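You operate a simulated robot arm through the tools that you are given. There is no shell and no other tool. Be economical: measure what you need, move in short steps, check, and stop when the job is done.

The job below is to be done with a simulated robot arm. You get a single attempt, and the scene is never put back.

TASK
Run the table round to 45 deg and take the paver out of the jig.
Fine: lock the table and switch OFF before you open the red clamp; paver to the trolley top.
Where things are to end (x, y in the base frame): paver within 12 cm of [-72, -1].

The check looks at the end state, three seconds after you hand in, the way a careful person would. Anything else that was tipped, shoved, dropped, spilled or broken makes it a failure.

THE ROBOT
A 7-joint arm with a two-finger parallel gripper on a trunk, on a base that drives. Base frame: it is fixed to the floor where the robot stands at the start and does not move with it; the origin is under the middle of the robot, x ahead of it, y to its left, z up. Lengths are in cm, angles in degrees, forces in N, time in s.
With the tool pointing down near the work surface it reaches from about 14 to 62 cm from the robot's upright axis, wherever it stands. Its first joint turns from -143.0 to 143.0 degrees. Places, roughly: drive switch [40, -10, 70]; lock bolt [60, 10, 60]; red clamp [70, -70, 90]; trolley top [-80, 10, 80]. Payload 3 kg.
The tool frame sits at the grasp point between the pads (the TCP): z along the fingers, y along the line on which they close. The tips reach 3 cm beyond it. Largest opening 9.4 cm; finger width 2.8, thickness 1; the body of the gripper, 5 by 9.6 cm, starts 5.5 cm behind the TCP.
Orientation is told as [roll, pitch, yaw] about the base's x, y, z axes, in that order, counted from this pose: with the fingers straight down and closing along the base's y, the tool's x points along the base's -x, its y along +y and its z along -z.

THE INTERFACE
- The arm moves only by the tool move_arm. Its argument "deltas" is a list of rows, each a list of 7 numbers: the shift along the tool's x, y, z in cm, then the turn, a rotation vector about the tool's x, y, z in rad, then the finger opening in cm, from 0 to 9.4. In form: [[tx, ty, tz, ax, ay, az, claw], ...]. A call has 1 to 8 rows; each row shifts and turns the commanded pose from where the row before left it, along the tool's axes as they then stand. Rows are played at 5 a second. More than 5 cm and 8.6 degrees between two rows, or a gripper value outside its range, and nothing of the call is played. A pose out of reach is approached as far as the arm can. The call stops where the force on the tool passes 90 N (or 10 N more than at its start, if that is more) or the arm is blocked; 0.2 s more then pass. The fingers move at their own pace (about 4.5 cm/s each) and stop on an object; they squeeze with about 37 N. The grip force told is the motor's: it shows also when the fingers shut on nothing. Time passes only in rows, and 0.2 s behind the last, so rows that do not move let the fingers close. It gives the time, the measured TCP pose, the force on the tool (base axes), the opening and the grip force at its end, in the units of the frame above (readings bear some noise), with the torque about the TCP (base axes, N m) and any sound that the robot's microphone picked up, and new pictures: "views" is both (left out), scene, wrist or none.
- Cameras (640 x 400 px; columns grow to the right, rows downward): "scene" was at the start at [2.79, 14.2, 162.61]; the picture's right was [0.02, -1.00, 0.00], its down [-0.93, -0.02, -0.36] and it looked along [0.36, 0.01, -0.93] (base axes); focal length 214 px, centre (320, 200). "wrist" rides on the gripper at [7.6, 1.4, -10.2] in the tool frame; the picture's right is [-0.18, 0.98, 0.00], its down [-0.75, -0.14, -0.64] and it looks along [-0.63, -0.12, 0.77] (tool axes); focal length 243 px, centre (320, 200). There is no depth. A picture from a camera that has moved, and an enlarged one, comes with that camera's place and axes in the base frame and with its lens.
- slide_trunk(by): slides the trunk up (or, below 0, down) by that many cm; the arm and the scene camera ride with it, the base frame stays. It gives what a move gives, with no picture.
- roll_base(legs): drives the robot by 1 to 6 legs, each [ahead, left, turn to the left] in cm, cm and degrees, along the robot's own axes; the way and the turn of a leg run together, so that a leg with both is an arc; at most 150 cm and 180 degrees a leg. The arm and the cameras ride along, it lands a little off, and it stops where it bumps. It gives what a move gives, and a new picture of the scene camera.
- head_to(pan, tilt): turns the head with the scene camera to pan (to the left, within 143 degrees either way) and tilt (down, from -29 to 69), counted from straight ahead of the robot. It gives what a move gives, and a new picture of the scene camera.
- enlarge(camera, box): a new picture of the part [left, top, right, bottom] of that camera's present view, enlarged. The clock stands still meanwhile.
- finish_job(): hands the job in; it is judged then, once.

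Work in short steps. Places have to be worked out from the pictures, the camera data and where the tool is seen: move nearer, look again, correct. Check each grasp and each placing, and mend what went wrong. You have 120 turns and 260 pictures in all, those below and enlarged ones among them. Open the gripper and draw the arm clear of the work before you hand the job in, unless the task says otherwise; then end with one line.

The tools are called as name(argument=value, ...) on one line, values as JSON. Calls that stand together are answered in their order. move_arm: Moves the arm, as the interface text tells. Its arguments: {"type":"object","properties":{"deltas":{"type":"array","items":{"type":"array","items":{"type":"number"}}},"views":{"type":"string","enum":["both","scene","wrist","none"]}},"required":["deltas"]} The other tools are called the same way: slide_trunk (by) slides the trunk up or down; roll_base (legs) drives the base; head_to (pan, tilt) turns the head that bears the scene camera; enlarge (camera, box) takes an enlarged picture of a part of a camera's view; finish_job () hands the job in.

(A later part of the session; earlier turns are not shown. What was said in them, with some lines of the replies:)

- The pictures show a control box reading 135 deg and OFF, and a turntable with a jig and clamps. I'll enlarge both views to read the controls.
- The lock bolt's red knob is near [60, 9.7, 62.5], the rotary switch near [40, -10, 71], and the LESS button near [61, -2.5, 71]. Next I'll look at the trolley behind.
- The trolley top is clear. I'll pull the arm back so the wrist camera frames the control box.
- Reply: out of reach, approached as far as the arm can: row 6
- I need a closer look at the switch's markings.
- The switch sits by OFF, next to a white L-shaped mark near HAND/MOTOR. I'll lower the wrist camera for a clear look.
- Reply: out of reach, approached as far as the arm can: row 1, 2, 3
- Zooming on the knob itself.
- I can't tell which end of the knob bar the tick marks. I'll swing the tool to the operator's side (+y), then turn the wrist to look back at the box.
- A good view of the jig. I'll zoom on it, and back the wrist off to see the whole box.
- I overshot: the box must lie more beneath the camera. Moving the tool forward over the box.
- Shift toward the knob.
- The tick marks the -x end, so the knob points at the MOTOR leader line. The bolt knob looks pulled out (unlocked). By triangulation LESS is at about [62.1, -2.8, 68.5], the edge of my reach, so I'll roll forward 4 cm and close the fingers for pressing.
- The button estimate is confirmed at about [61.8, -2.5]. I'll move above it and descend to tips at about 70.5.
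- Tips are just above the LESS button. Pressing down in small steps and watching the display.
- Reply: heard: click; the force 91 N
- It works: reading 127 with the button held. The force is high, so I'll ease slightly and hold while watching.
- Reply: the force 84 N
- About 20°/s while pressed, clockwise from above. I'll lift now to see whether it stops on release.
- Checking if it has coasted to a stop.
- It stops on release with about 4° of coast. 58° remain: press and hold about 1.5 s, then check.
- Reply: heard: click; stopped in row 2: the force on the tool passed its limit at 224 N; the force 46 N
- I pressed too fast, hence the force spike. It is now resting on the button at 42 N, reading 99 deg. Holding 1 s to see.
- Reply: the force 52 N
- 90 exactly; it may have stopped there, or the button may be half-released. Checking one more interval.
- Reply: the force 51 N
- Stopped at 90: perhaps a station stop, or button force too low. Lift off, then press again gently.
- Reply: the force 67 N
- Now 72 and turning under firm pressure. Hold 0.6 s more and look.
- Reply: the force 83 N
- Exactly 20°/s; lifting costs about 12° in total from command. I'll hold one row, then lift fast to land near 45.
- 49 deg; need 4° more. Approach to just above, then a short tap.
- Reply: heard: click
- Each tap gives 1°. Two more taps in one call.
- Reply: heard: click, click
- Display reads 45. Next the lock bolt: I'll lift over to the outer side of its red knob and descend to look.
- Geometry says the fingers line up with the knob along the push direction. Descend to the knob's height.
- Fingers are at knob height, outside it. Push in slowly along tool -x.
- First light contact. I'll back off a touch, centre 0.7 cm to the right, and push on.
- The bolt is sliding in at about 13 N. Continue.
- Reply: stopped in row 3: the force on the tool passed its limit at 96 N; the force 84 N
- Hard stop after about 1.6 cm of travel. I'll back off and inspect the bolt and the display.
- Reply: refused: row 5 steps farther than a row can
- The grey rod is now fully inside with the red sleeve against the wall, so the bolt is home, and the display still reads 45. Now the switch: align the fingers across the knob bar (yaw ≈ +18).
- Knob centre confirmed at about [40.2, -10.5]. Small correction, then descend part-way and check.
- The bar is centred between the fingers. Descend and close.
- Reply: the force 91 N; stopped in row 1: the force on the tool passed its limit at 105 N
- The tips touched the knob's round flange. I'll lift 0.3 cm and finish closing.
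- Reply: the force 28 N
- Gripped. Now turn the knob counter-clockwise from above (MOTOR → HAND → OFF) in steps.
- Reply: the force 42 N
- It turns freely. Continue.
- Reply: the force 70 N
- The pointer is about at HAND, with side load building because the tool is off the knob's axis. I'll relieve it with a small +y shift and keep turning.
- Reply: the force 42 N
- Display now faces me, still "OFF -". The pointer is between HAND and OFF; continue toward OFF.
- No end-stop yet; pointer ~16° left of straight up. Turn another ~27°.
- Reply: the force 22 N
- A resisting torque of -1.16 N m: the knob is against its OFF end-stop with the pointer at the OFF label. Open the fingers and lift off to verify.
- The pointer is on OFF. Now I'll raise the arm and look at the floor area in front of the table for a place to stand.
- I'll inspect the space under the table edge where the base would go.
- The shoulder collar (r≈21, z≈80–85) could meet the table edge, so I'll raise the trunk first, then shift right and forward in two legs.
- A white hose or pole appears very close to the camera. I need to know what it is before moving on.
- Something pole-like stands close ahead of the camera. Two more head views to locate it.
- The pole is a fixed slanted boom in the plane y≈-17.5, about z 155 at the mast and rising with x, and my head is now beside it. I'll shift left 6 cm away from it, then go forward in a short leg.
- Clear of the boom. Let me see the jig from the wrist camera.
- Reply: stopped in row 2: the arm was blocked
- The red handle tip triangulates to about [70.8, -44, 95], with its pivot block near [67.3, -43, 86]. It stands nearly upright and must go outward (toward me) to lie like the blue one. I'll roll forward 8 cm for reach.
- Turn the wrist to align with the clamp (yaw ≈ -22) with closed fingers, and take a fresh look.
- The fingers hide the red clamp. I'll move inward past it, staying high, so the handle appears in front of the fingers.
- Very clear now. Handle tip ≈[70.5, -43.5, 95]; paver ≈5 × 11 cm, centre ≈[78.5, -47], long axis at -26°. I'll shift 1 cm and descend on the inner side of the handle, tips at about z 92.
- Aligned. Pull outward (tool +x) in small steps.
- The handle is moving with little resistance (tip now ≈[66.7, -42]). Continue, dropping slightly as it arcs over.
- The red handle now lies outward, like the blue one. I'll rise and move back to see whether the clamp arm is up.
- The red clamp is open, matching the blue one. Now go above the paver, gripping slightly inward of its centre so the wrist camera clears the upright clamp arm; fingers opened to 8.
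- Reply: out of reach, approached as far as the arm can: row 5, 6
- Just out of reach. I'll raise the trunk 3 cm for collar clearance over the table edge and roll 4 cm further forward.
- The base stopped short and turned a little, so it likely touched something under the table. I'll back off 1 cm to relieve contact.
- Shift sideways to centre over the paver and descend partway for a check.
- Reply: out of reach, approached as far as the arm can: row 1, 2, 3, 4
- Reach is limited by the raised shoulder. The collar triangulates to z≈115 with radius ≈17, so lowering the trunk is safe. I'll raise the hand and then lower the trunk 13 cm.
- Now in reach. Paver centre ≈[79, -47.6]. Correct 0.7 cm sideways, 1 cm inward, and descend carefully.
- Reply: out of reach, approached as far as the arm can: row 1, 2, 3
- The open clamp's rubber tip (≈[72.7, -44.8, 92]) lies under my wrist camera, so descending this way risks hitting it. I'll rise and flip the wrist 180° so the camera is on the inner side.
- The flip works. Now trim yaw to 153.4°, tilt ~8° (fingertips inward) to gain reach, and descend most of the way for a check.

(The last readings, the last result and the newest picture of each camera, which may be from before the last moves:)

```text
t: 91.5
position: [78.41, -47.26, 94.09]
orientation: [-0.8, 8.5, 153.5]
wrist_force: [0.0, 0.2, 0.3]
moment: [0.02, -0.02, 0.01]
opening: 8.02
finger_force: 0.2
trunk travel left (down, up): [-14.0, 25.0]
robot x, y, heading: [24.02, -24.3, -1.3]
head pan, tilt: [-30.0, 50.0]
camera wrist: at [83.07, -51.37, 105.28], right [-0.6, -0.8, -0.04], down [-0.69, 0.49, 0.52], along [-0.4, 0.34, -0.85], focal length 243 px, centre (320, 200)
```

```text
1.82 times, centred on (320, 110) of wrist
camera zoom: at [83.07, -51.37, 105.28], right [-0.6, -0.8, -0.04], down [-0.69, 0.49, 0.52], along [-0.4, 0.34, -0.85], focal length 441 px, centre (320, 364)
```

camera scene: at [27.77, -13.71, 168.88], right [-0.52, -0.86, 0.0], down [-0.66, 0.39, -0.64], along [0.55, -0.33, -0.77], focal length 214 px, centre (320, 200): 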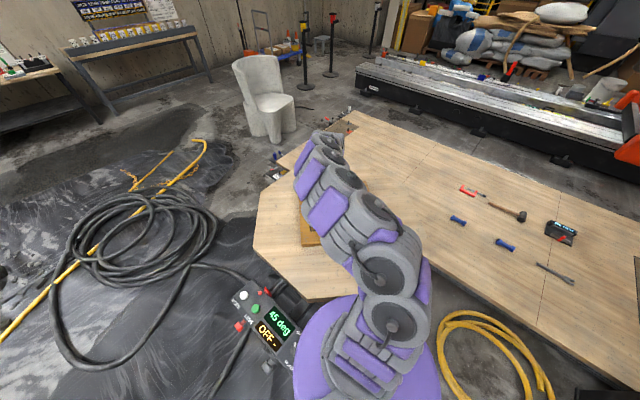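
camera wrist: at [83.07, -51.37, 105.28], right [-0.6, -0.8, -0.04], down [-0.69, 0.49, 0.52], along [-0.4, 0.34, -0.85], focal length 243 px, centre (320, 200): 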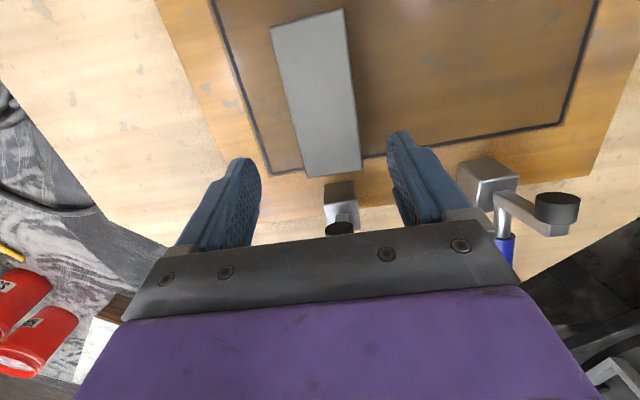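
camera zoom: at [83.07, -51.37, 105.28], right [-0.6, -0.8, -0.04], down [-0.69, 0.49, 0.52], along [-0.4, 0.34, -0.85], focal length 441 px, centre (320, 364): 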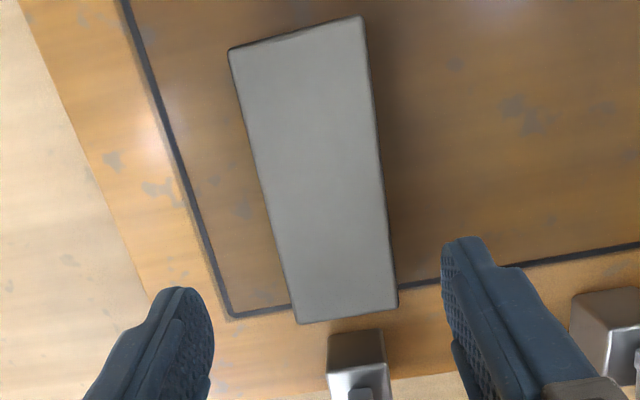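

Clear, well centred. Paver centre ≈[80.2, -48.4] for top z≈84.5. Continue down to TCP z≈86.

move_arm(deltas=[[0, 0.25, 3.5, 0, 0, 0, 8], [0, 0, 3, 0, 0, 0, 8], [0, 0, 1.5, 0, 0, 0, 8]], views="wrist")

enlarge(camera="wrist", box=[200, 60, 440, 240])

```text
t: 92.3
position: [79.31, -47.86, 86.23]
orientation: [-0.8, 8.4, 153.4]
wrist_force: [-0.6, 0.1, 0.2]
moment: [0.01, 0.01, -0.02]
opening: 8.03
finger_force: 0.1
trunk travel left (down, up): [-14.0, 25.0]
robot x, y, heading: [23.97, -23.66, -1.4]
head pan, tilt: [-30.0, 50.0]
camera wrist: at [84.01, -51.93, 97.27], right [-0.6, -0.8, -0.04], down [-0.69, 0.49, 0.53], along [-0.4, 0.34, -0.85], focal length 243 px, centre (320, 200)
```

wrist: 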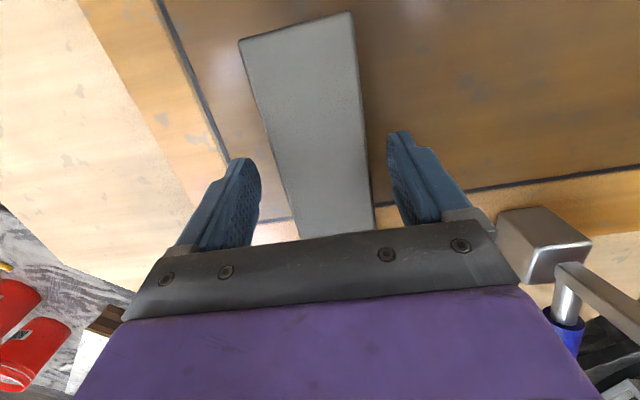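

```text
2.22 times, centred on (320, 150) of wrist
camera zoom: at [84.01, -51.93, 97.27], right [-0.6, -0.8, -0.04], down [-0.69, 0.49, 0.53], along [-0.4, 0.34, -0.85], focal length 539 px, centre (320, 311)
```

zoom: 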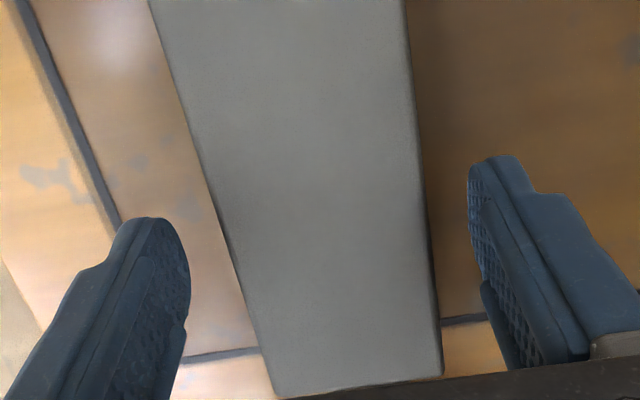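

Refined top height ≈83.2, so tips are just level with it. Descend about 2.3 cm more in small steps.

move_arm(deltas=[[0, 0, 1, 0, 0, 0, 8], [0, 0, 0.7, 0, 0, 0, 8], [0, 0, 0.5, 0, 0, 0, 8]], views="none")

move_arm(deltas=[[0, 0, 0, 0, 0, 0, 0], [0, 0, 0, 0, 0, 0, 0], [0, 0, 0, 0, 0, 0, 0], [0, 0, 0, 0, 0, 0, 0]], views="wrist")

```text
t: 93.1
position: [79.53, -48.0, 84.06]
orientation: [-0.7, 8.5, 153.4]
wrist_force: [-0.5, 0.1, 0.0]
moment: [-0.03, -0.02, 0.01]
opening: 7.98
finger_force: 0.1
trunk travel left (down, up): [-14.0, 25.0]
robot x, y, heading: [23.86, -24.34, -1.1]
head pan, tilt: [-30.0, 50.0]
```

```text
t: 94.1
position: [79.61, -48.14, 84.15]
orientation: [-0.6, 8.7, 153.4]
wrist_force: [2.0, -4.2, 19.5]
moment: [-0.61, 0.66, 0.57]
opening: 5.78
finger_force: 37.4
trunk travel left (down, up): [-14.0, 25.0]
robot x, y, heading: [23.59, -24.43, -1.3]
head pan, tilt: [-30.0, 50.0]
camera wrist: at [84.27, -52.11, 95.33], right [-0.6, -0.8, -0.04], down [-0.69, 0.49, 0.52], along [-0.4, 0.34, -0.85], focal length 243 px, centre (320, 200)
```

wrist: 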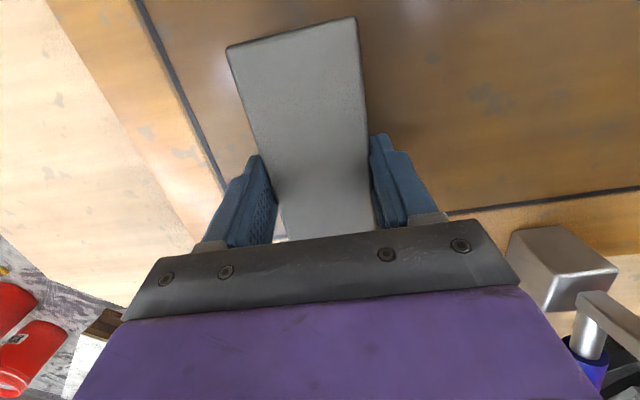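

Gripped (5.8 cm, 37 N). Lift straight up slowly.

move_arm(deltas=[[0.1, 0, -0.7, 0, 0, 0, 0], [0.15, 0, -1, 0, 0, 0, 0], [0.3, 0, -2, 0, 0, 0, 0], [0.3, 0, -2, 0, 0, 0, 0]], views="wrist")

```text
t: 95.1
position: [79.51, -48.15, 89.59]
orientation: [-0.8, 8.4, 153.4]
wrist_force: [0.5, 0.1, -4.8]
moment: [-0.01, 0.05, -0.04]
opening: 5.8
finger_force: 37.5
trunk travel left (down, up): [-14.0, 25.0]
robot x, y, heading: [23.83, -24.04, -1.1]
head pan, tilt: [-30.0, 50.0]
camera wrist: at [84.17, -52.19, 100.87], right [-0.6, -0.8, -0.04], down [-0.69, 0.49, 0.53], along [-0.4, 0.34, -0.85], focal length 243 px, centre (320, 200)
```

wrist: 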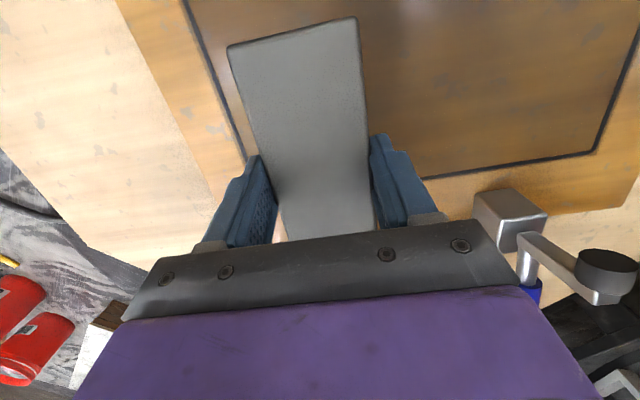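

It's lifted, about 5 N of weight. Raise well above the clamps.

move_arm(deltas=[[0.6, 0, -4, 0, 0, 0, 0], [0.6, 0, -4, 0, 0, 0, 0], [0.6, 0, -4, 0, 0, 0, 0], [0.6, 0, -4, 0, 0, 0, 0], [0.6, 0, -4, 0, -0.07, 0, 0], [0, 0, -2, 0, -0.07, 0, 0], [-4, 0, 0, 0, 0, 0, 0], [-4, 0, 0, 0, 0, 0, 0]], views="both")

```text
t: 96.9
position: [72.21, -44.27, 111.82]
orientation: [-0.6, 0.4, 153.6]
wrist_force: [-0.4, 0.0, -5.7]
moment: [-0.01, 0.04, 0.0]
opening: 5.79
finger_force: 37.2
trunk travel left (down, up): [-14.0, 25.0]
robot x, y, heading: [23.91, -24.22, -1.3]
head pan, tilt: [-30.0, 50.0]
camera scene: at [27.8, -13.23, 168.84], right [-0.52, -0.86, 0.01], down [-0.66, 0.39, -0.64], along [0.55, -0.34, -0.77], focal length 214 px, centre (320, 200)
camera wrist: at [78.31, -49.03, 122.03], right [-0.6, -0.8, -0.01], down [-0.62, 0.46, 0.64], along [-0.5, 0.39, -0.77], focal length 243 px, centre (320, 200)
```

scene: 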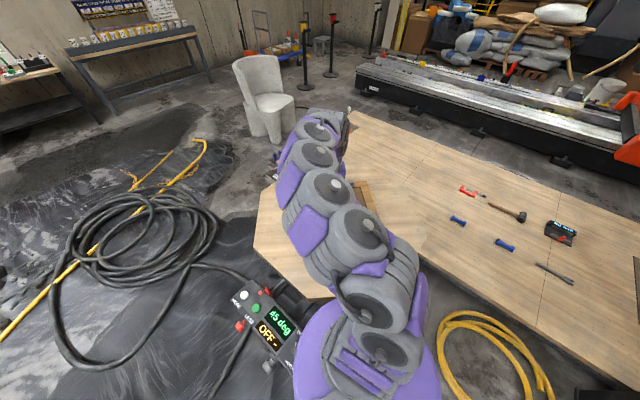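
wrist: 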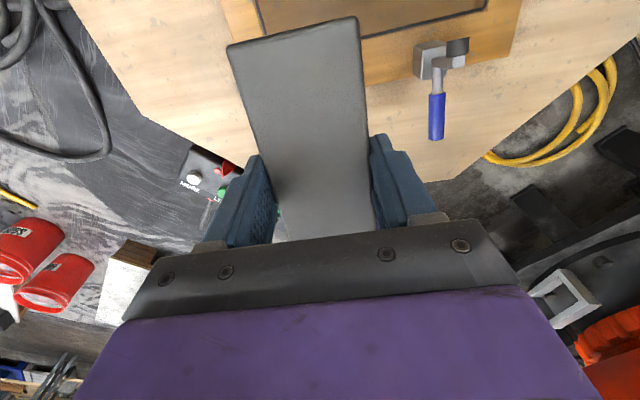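

Holding well. Pull the paver closer to the robot, then back out and shift left, away from the boom.

move_arm(deltas=[[-4, 0, 0, 0, 0, 0, 0], [-4, 0, 0, 0, 0, 0, 0], [-4, 0, 0, 0, 0, 0, 0]], views="none")

roll_base(legs=[[-10, 0, 0], [0, 32, 0]])

```text
t: 97.7
position: [61.4, -39.14, 111.81]
orientation: [-0.7, 0.5, 153.6]
wrist_force: [1.1, 0.4, -5.3]
moment: [0.02, 0.02, 0.03]
opening: 5.78
finger_force: 36.9
trunk travel left (down, up): [-14.0, 25.0]
robot x, y, heading: [23.95, -24.11, -1.1]
head pan, tilt: [-30.0, 50.0]
```

```text
t: 100.6
position: [52.05, -8.45, 111.6]
orientation: [-1.4, 0.2, 153.0]
wrist_force: [-0.8, -0.4, -6.1]
moment: [0.01, -0.06, -0.02]
opening: 5.78
finger_force: 36.1
trunk travel left (down, up): [-14.0, 25.0]
robot x, y, heading: [14.59, 7.37, -1.4]
head pan, tilt: [-30.0, 50.0]
camera scene: at [18.65, 15.7, 168.93], right [-0.53, -0.85, -0.01], down [-0.65, 0.41, -0.64], along [0.55, -0.33, -0.77], focal length 214 px, centre (320, 200)
```

scene: 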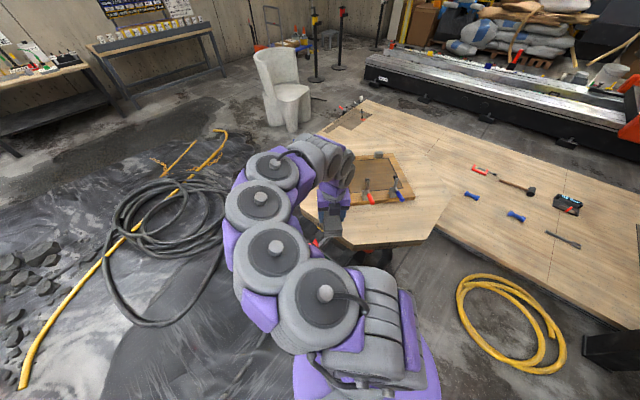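

Back up 12 cm and turn left 90°, then check.

roll_base(legs=[[-12, 4, 0], [0, 0, 90]])

roll_base(legs=[[0, 0, 90]])

head_to(pan=10, tilt=50)

```text
t: 105.7
position: [16.45, 50.08, 111.84]
orientation: [-0.4, 0.7, -115.8]
wrist_force: [-0.8, 0.5, -4.9]
moment: [0.02, -0.02, 0.01]
opening: 5.77
finger_force: 37.3
trunk travel left (down, up): [-14.0, 25.0]
robot x, y, heading: [2.86, 12.54, 89.6]
head pan, tilt: [-30.0, 50.0]
camera scene: at [-8.26, 16.46, 168.77], right [0.86, -0.51, 0.0], down [-0.39, -0.66, -0.64], along [0.33, 0.55, -0.77], focal length 214 px, centre (320, 200)
```

scene: 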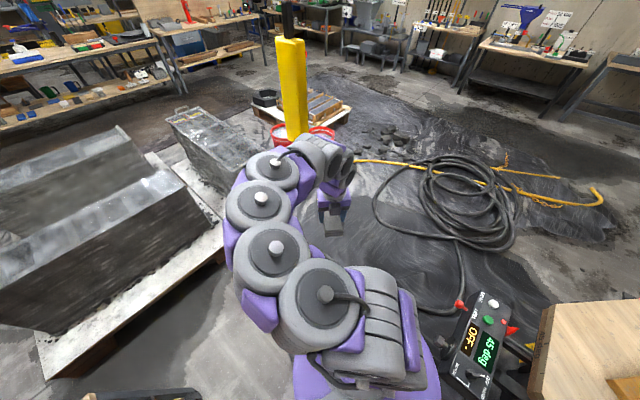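

```text
t: 109.9
position: [-34.81, 27.2, 111.82]
orientation: [-0.7, 0.7, -26.9]
wrist_force: [-0.5, -0.9, -5.1]
moment: [-0.03, -0.01, -0.01]
opening: 5.76
finger_force: 37.3
trunk travel left (down, up): [-14.0, 25.0]
robot x, y, heading: [2.86, 12.52, 178.4]
head pan, tilt: [-30.0, 50.0]
camera scene: at [-1.81, 2.24, 168.8], right [0.52, 0.85, 0.0], down [0.65, -0.4, -0.64], along [-0.55, 0.34, -0.77], focal length 214 px, centre (320, 200)
```

scene: 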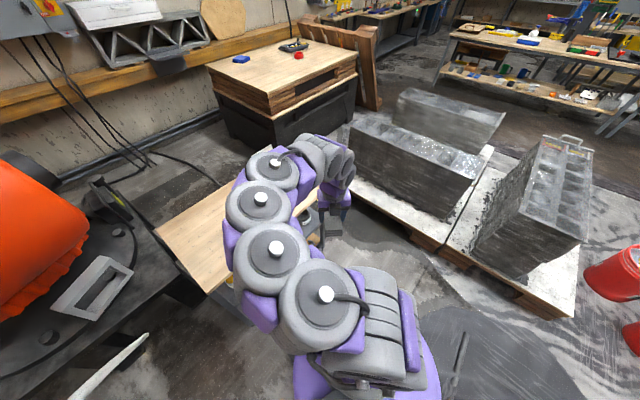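

```text
t: 111.0
position: [-34.73, 27.25, 111.88]
orientation: [-0.8, 0.7, -27.0]
wrist_force: [-0.9, 0.4, -5.3]
moment: [-0.03, -0.06, -0.01]
opening: 5.78
finger_force: 37.5
trunk travel left (down, up): [-14.0, 25.0]
robot x, y, heading: [2.68, 12.59, 178.2]
head pan, tilt: [10.0, 50.0]
camera scene: at [-2.87, -2.87, 168.8], right [-0.15, 0.99, 0.0], down [0.76, 0.11, -0.64], along [-0.63, -0.09, -0.77], focal length 214 px, centre (320, 200)
```

scene: 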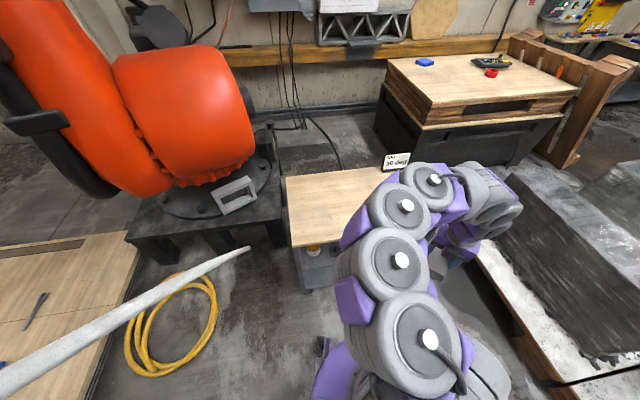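

Trolley top corners match the earlier estimate (near edge ≈ x -52 at y≈0). Drive ahead 20 cm and check the sign.

enlarge(camera="scene", box=[270, 130, 440, 260])

roll_base(legs=[[20, 0, 0]])

```text
3.08 times, centred on (355, 195) of scene
camera zoom: at [-2.87, -2.87, 168.8], right [-0.15, 0.99, 0.0], down [0.76, 0.11, -0.64], along [-0.63, -0.09, -0.77], focal length 660 px, centre (212, 215)
```

zoom: 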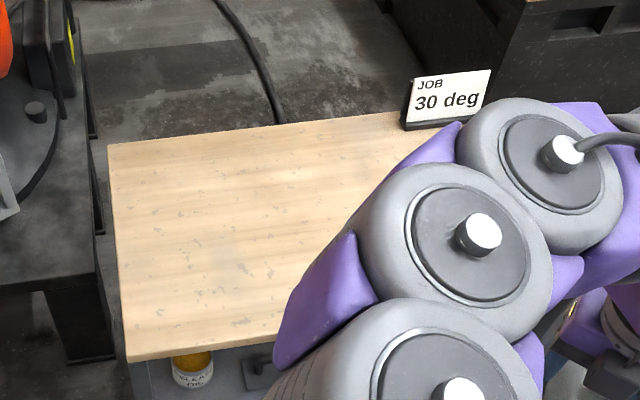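

```text
t: 112.5
position: [-54.35, 28.07, 111.63]
orientation: [-0.6, 0.6, -27.2]
wrist_force: [-0.8, 0.8, -5.4]
moment: [-0.02, -0.04, 0.0]
opening: 5.78
finger_force: 37.4
trunk travel left (down, up): [-14.0, 25.0]
robot x, y, heading: [-17.33, 12.65, 178.2]
head pan, tilt: [10.0, 50.0]
camera scene: at [-22.8, -2.26, 168.8], right [-0.14, 0.99, 0.0], down [0.76, 0.11, -0.64], along [-0.63, -0.09, -0.77], focal length 214 px, centre (320, 200)
```

scene: 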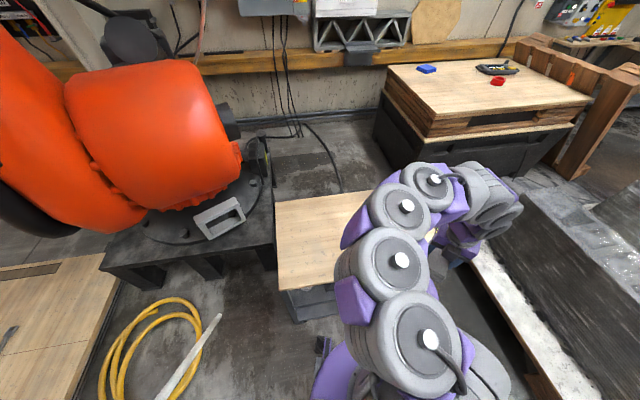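

The sign reads "JOB 30 deg", which conflicts with the 45 deg I was told, so I keep to the instruction. Move the paver over the trolley toward [-72, -1].

move_arm(deltas=[[0.3, -4.25, 0, 0, 0, 0, 0], [0.3, -4.25, 0, 0, 0, 0, 0], [0.3, -4.25, 0, 0, 0, 0, 0], [0.3, -4.25, 0, 0, 0, 0, 0], [0.3, -4.25, 0, 0, 0, 0, 0], [0.3, -4.25, 0, 0, 0, 0, 0], [0.3, -4.25, 0, 0, 0, 0, 0], [0.3, -4.25, 0, 0, 0, 0, 0]], views="both")

```text
t: 114.3
position: [-72.03, -1.29, 112.32]
orientation: [-0.8, 0.7, -27.3]
wrist_force: [-0.2, 1.5, -4.8]
moment: [0.0, -0.02, -0.04]
opening: 5.75
finger_force: 37.2
trunk travel left (down, up): [-14.0, 25.0]
robot x, y, heading: [-17.2, 12.72, 178.1]
head pan, tilt: [10.0, 50.0]
camera scene: at [-22.93, -2.6, 168.76], right [-0.14, 0.99, 0.0], down [0.76, 0.11, -0.64], along [-0.63, -0.09, -0.77], focal length 214 px, centre (320, 200)
camera wrist: at [-77.87, 3.45, 122.55], right [0.61, 0.79, -0.01], down [0.62, -0.47, 0.63], along [0.49, -0.4, -0.77], focal length 243 px, centre (320, 200)
```

scene: 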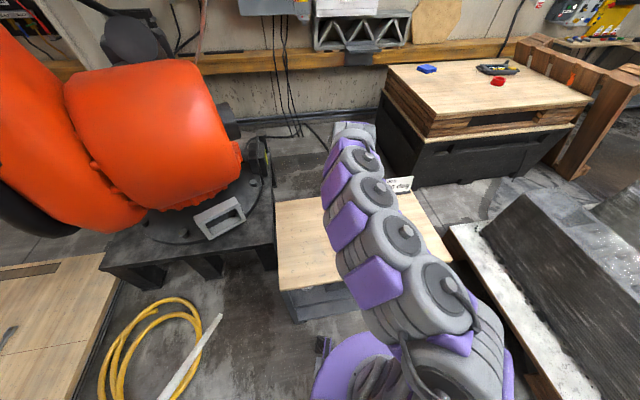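
wrist: 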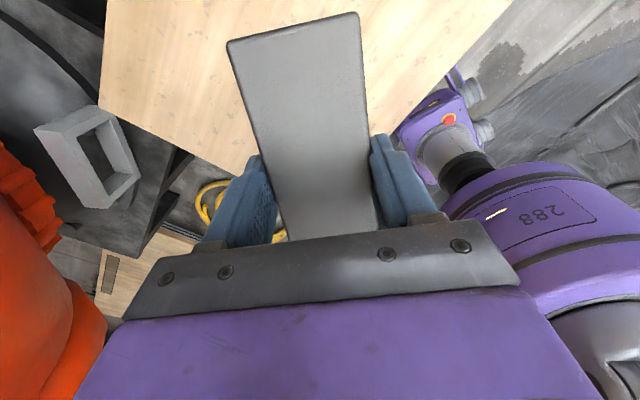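

The paver hangs 8° off level since I gripped it tilted. Restore that tilt, then descend.

move_arm(deltas=[[0, 0, 0, 0, 0.14, 0, 0], [-0.6, 0, 4, 0, 0, 0, 0], [-0.6, 0, 4, 0, 0, 0, 0], [-0.6, 0, 4, 0, 0, 0, 0], [-0.6, 0, 4, 0, 0, 0, 0], [-0.6, 0, 4, 0, 0, 0, 0]], views="both")

```text
t: 115.8
position: [-72.03, -1.62, 92.11]
orientation: [-0.6, 8.7, -27.3]
wrist_force: [0.4, 0.0, -5.5]
moment: [-0.03, -0.04, 0.04]
opening: 5.79
finger_force: 36.8
trunk travel left (down, up): [-14.0, 25.0]
robot x, y, heading: [-17.36, 13.02, 178.4]
head pan, tilt: [10.0, 50.0]
camera scene: at [-22.94, -2.53, 168.77], right [-0.14, 0.99, 0.0], down [0.76, 0.11, -0.64], along [-0.63, -0.09, -0.77], focal length 214 px, centre (320, 200)
camera wrist: at [-76.6, 2.54, 103.27], right [0.61, 0.79, -0.04], down [0.69, -0.5, 0.52], along [0.39, -0.35, -0.85], focal length 243 px, centre (320, 200)
```

scene: 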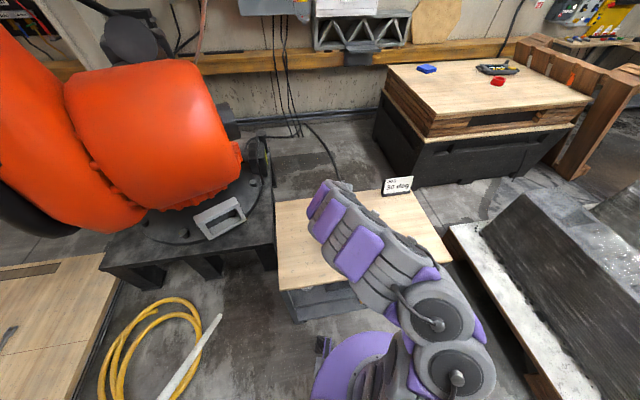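
wrist: 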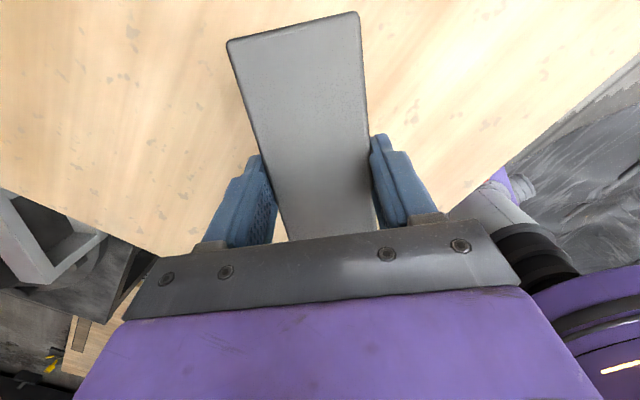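

Over the trolley top with room on all sides. Lower gently in small steps until contact.

move_arm(deltas=[[-0.3, 0, 2, 0, 0, 0, 0], [-0.15, 0, 1, 0, 0, 0, 0], [-0.15, 0, 1, 0, 0, 0, 0], [-0.15, 0, 1, 0, 0, 0, 0]], views="wrist")

```text
t: 116.8
position: [-72.05, -1.34, 87.16]
orientation: [-0.7, 8.8, -27.4]
wrist_force: [-0.5, -0.2, -5.6]
moment: [-0.08, -0.05, 0.01]
opening: 5.75
finger_force: 36.9
trunk travel left (down, up): [-14.0, 25.0]
robot x, y, heading: [-17.03, 12.68, 178.4]
head pan, tilt: [10.0, 50.0]
camera wrist: at [-76.69, 2.64, 98.24], right [0.61, 0.79, -0.04], down [0.69, -0.5, 0.52], along [0.39, -0.35, -0.85], focal length 243 px, centre (320, 200)
```

wrist: 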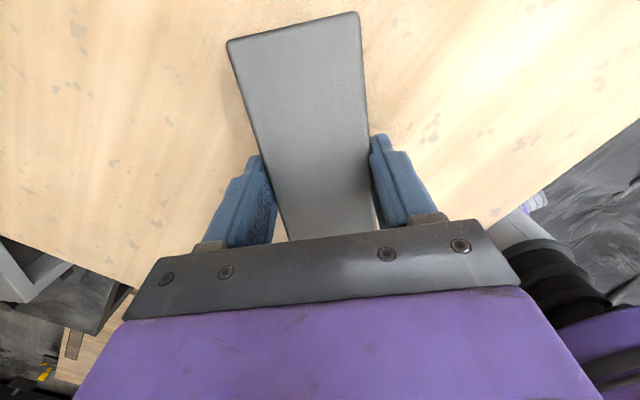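

No contact yet; continue in finer steps.

move_arm(deltas=[[-0.09, 0, 0.6, 0, 0, 0, 0], [-0.09, 0, 0.6, 0, 0, 0, 0], [-0.09, 0, 0.6, 0, 0, 0, 0]], views="wrist")

```text
t: 117.5
position: [-72.02, -1.42, 85.1]
orientation: [-0.6, 8.7, -27.2]
wrist_force: [-0.7, 0.1, -5.6]
moment: [-0.02, -0.09, 0.0]
opening: 5.8
finger_force: 37.3
trunk travel left (down, up): [-14.0, 25.0]
robot x, y, heading: [-16.76, 12.93, 178.1]
head pan, tilt: [10.0, 50.0]
camera wrist: at [-76.66, 2.69, 96.28], right [0.61, 0.79, -0.04], down [0.69, -0.51, 0.52], along [0.39, -0.35, -0.85], focal length 243 px, centre (320, 200)
```

wrist: 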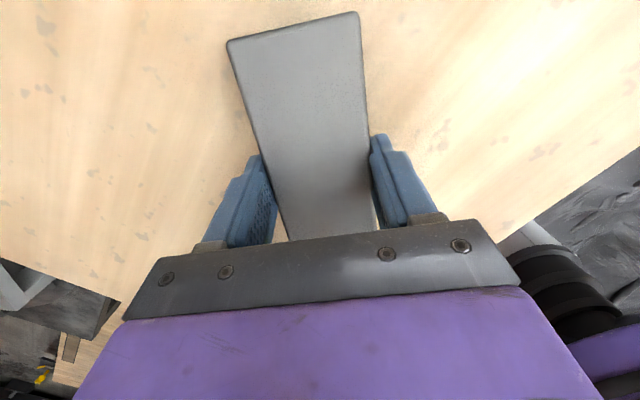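

move_arm(deltas=[[-0.08, 0, 0.5, 0, 0, 0, 0], [-0.08, 0, 0.5, 0, 0, 0, 0], [-0.08, 0, 0.5, 0, 0, 0, 0]], views="none")

```text
t: 118.3
position: [-72.23, -1.41, 84.17]
orientation: [-1.2, 9.2, -27.4]
wrist_force: [-5.9, -3.9, 46.8]
moment: [0.58, -1.37, -0.48]
opening: 5.79
finger_force: 36.3
trunk travel left (down, up): [-14.0, 25.0]
robot x, y, heading: [-16.8, 12.94, 178.1]
head pan, tilt: [10.0, 50.0]
```

Contact with the trolley top (47 N up). Ease off about 0.5 cm, then open.

move_arm(deltas=[[0.05, 0, -0.4, 0, 0, 0, 0]], views="none")

move_arm(deltas=[[0, 0, 0, 0, 0, 0, 6.8], [0, 0, 0, 0, 0, 0, 8], [0, 0, 0, 0, 0, 0, 8], [0, 0, 0, 0, 0, 0, 8]], views="wrist")

```text
t: 118.8
position: [-72.25, -1.48, 84.12]
orientation: [-0.9, 8.9, -27.3]
wrist_force: [-12.4, -1.6, 23.0]
moment: [0.65, 0.54, 0.26]
opening: 5.83
finger_force: 36.5
trunk travel left (down, up): [-14.0, 25.0]
robot x, y, heading: [-17.13, 12.85, 178.2]
head pan, tilt: [10.0, 50.0]
```

```text
t: 119.8
position: [-72.15, -1.39, 84.0]
orientation: [-0.8, 8.8, -27.2]
wrist_force: [-0.5, -0.9, 0.4]
moment: [0.03, 0.0, 0.0]
opening: 8.0
finger_force: 0.1
trunk travel left (down, up): [-14.0, 25.0]
robot x, y, heading: [-17.1, 13.09, 178.2]
head pan, tilt: [10.0, 50.0]
camera wrist: at [-76.73, 2.62, 95.27], right [0.61, 0.79, -0.04], down [0.69, -0.5, 0.52], along [0.39, -0.35, -0.85], focal length 243 px, centre (320, 200)
```

wrist: 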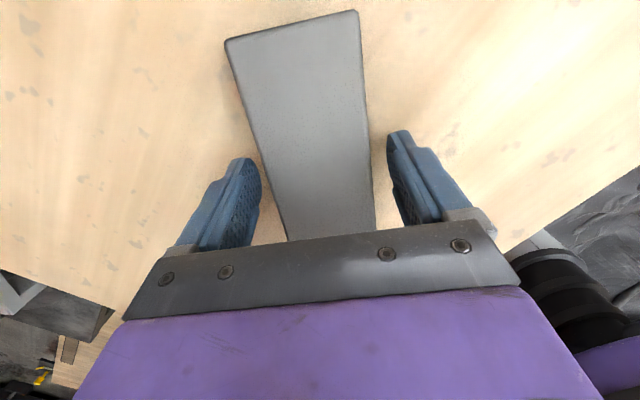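

The paver rests flat and the fingers are free. Lift along the tool axis and retreat.

move_arm(deltas=[[0, 0, -2, 0, 0, 0, 8], [0, 0, -4, 0, 0, 0, 8], [0, 0, -4.5, 0, 0, 0, 8], [0, 0, -4.5, 0, 0, 0, 8], [0, 0, -4.5, 0, -0.14, 0, 8], [-4, 0, 0, 0, 0, 0, 8], [-4, 0, 0, 0, 0, 0, 8], [-4, 0, 0, 0, 0, 0, 8]], views="both")

enlarge(camera="wrist", box=[200, 0, 440, 200])

```text
t: 121.5
position: [-58.56, -7.79, 103.39]
orientation: [-0.9, 0.8, -27.2]
wrist_force: [0.4, -0.2, 0.8]
moment: [0.01, -0.02, 0.0]
opening: 8.0
finger_force: 0.0
trunk travel left (down, up): [-14.0, 25.0]
robot x, y, heading: [-17.05, 13.05, 178.0]
head pan, tilt: [10.0, 50.0]
camera scene: at [-22.45, -2.88, 168.75], right [-0.14, 0.99, 0.0], down [0.76, 0.11, -0.64], along [-0.64, -0.09, -0.77], focal length 214 px, centre (320, 200)
camera wrist: at [-64.47, -3.16, 113.6], right [0.61, 0.79, -0.01], down [0.62, -0.47, 0.63], along [0.49, -0.4, -0.77], focal length 243 px, centre (320, 200)
```

scene: 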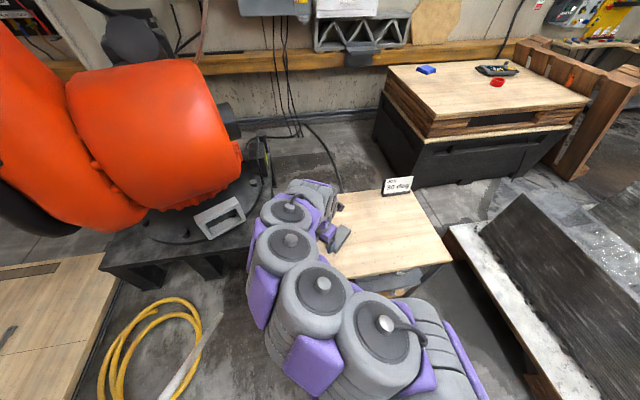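
wrist: 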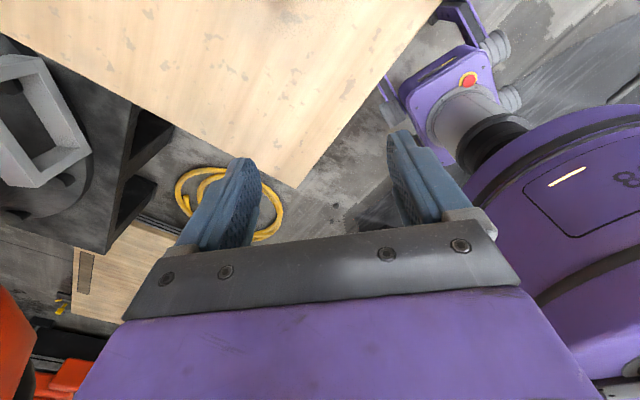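

```text
2.00 times, centred on (320, 100) of wrist
camera zoom: at [-64.47, -3.16, 113.6], right [0.61, 0.79, -0.01], down [0.62, -0.47, 0.63], along [0.49, -0.4, -0.77], focal length 485 px, centre (320, 400)
```

zoom: 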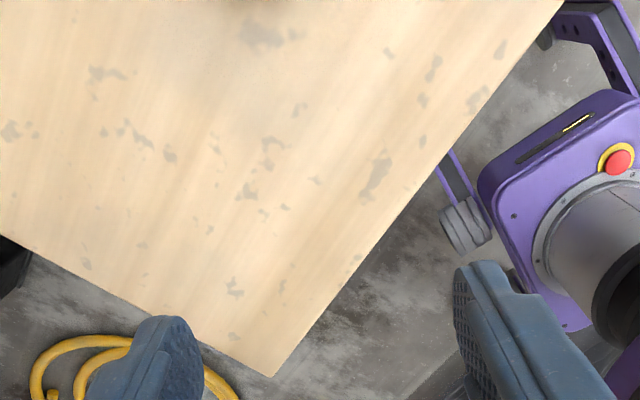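

Verify the paver on the trolley and then look back at the table and controls.

enlarge(camera="scene", box=[280, 170, 460, 290])

head_to(pan=143, tilt=40)

```text
3.33 times, centred on (370, 230) of scene
camera zoom: at [-22.45, -2.88, 168.75], right [-0.14, 0.99, 0.0], down [0.76, 0.11, -0.64], along [-0.64, -0.09, -0.77], focal length 715 px, centre (153, 100)
```

zoom: 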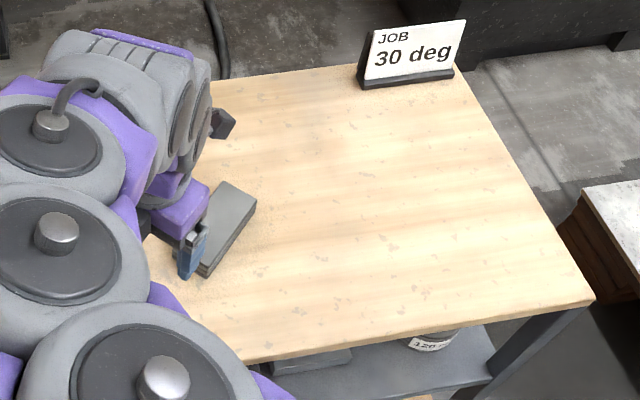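

```text
t: 123.7
position: [-58.69, -7.93, 103.4]
orientation: [-0.8, 0.7, -27.2]
wrist_force: [0.0, 0.1, -0.1]
moment: [-0.03, 0.0, 0.0]
opening: 7.98
finger_force: 0.0
trunk travel left (down, up): [-14.0, 25.0]
robot x, y, heading: [-17.06, 12.88, 178.3]
head pan, tilt: [143.0, 40.0]
camera scene: at [-8.34, -6.86, 170.2], right [-0.63, -0.78, 0.0], down [-0.5, 0.41, -0.77], along [0.6, -0.48, -0.64], focal length 214 px, centre (320, 200)
```

scene: 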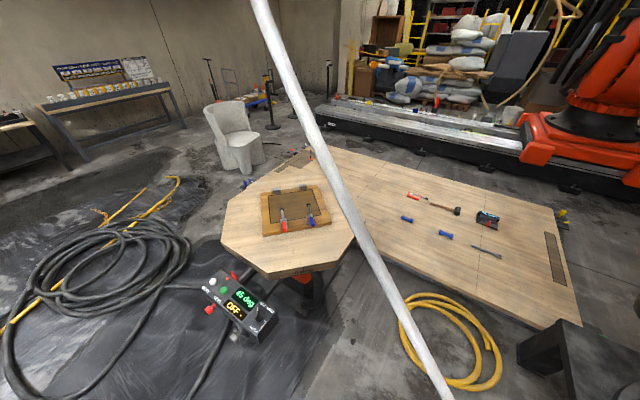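

enlarge(camera="scene", box=[190, 250, 340, 350])

enlarge(camera="scene", box=[215, 165, 375, 285])

```text
4.00 times, centred on (265, 300) of scene
camera zoom: at [-8.34, -6.86, 170.2], right [-0.63, -0.78, 0.0], down [-0.5, 0.41, -0.77], along [0.6, -0.48, -0.64], focal length 858 px, centre (540, -200)
```

zoom: 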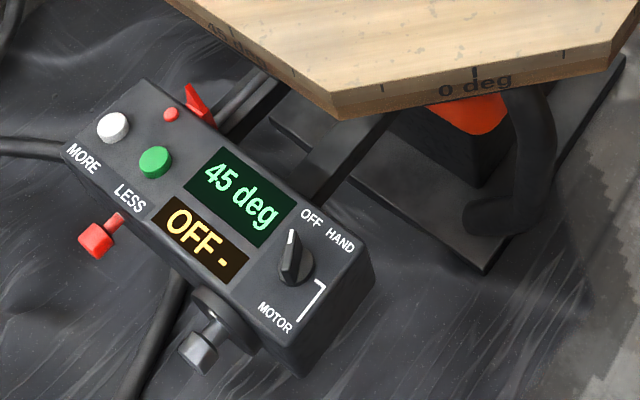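

```text
3.33 times, centred on (295, 225) of scene
camera zoom: at [-8.34, -6.86, 170.2], right [-0.63, -0.78, 0.0], down [-0.5, 0.41, -0.77], along [0.6, -0.48, -0.64], focal length 715 px, centre (403, 117)
```

zoom: 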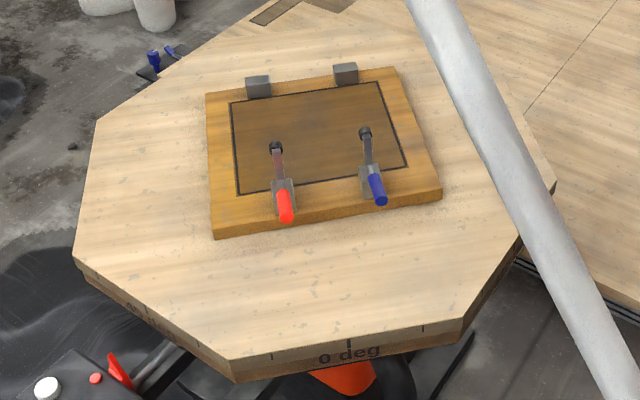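

The paver lies flat on the trolley, the table reads 45 deg with the bolt in and the switch on OFF, and the red clamp is open. The arm is clear, so I'm handing in.

finish_job()

```text
The job is handed in.
```

The table is at 45 deg with the lock bolt pushed in and the switch on OFF. I then opened the red clamp and put the paver on the trolley top at about [-72, -1]. The sign on the trolley says "JOB 30 deg"; I followed your 45. The base touched something under the table once while moving in, and I backed it off; afterwards the display still read 45.
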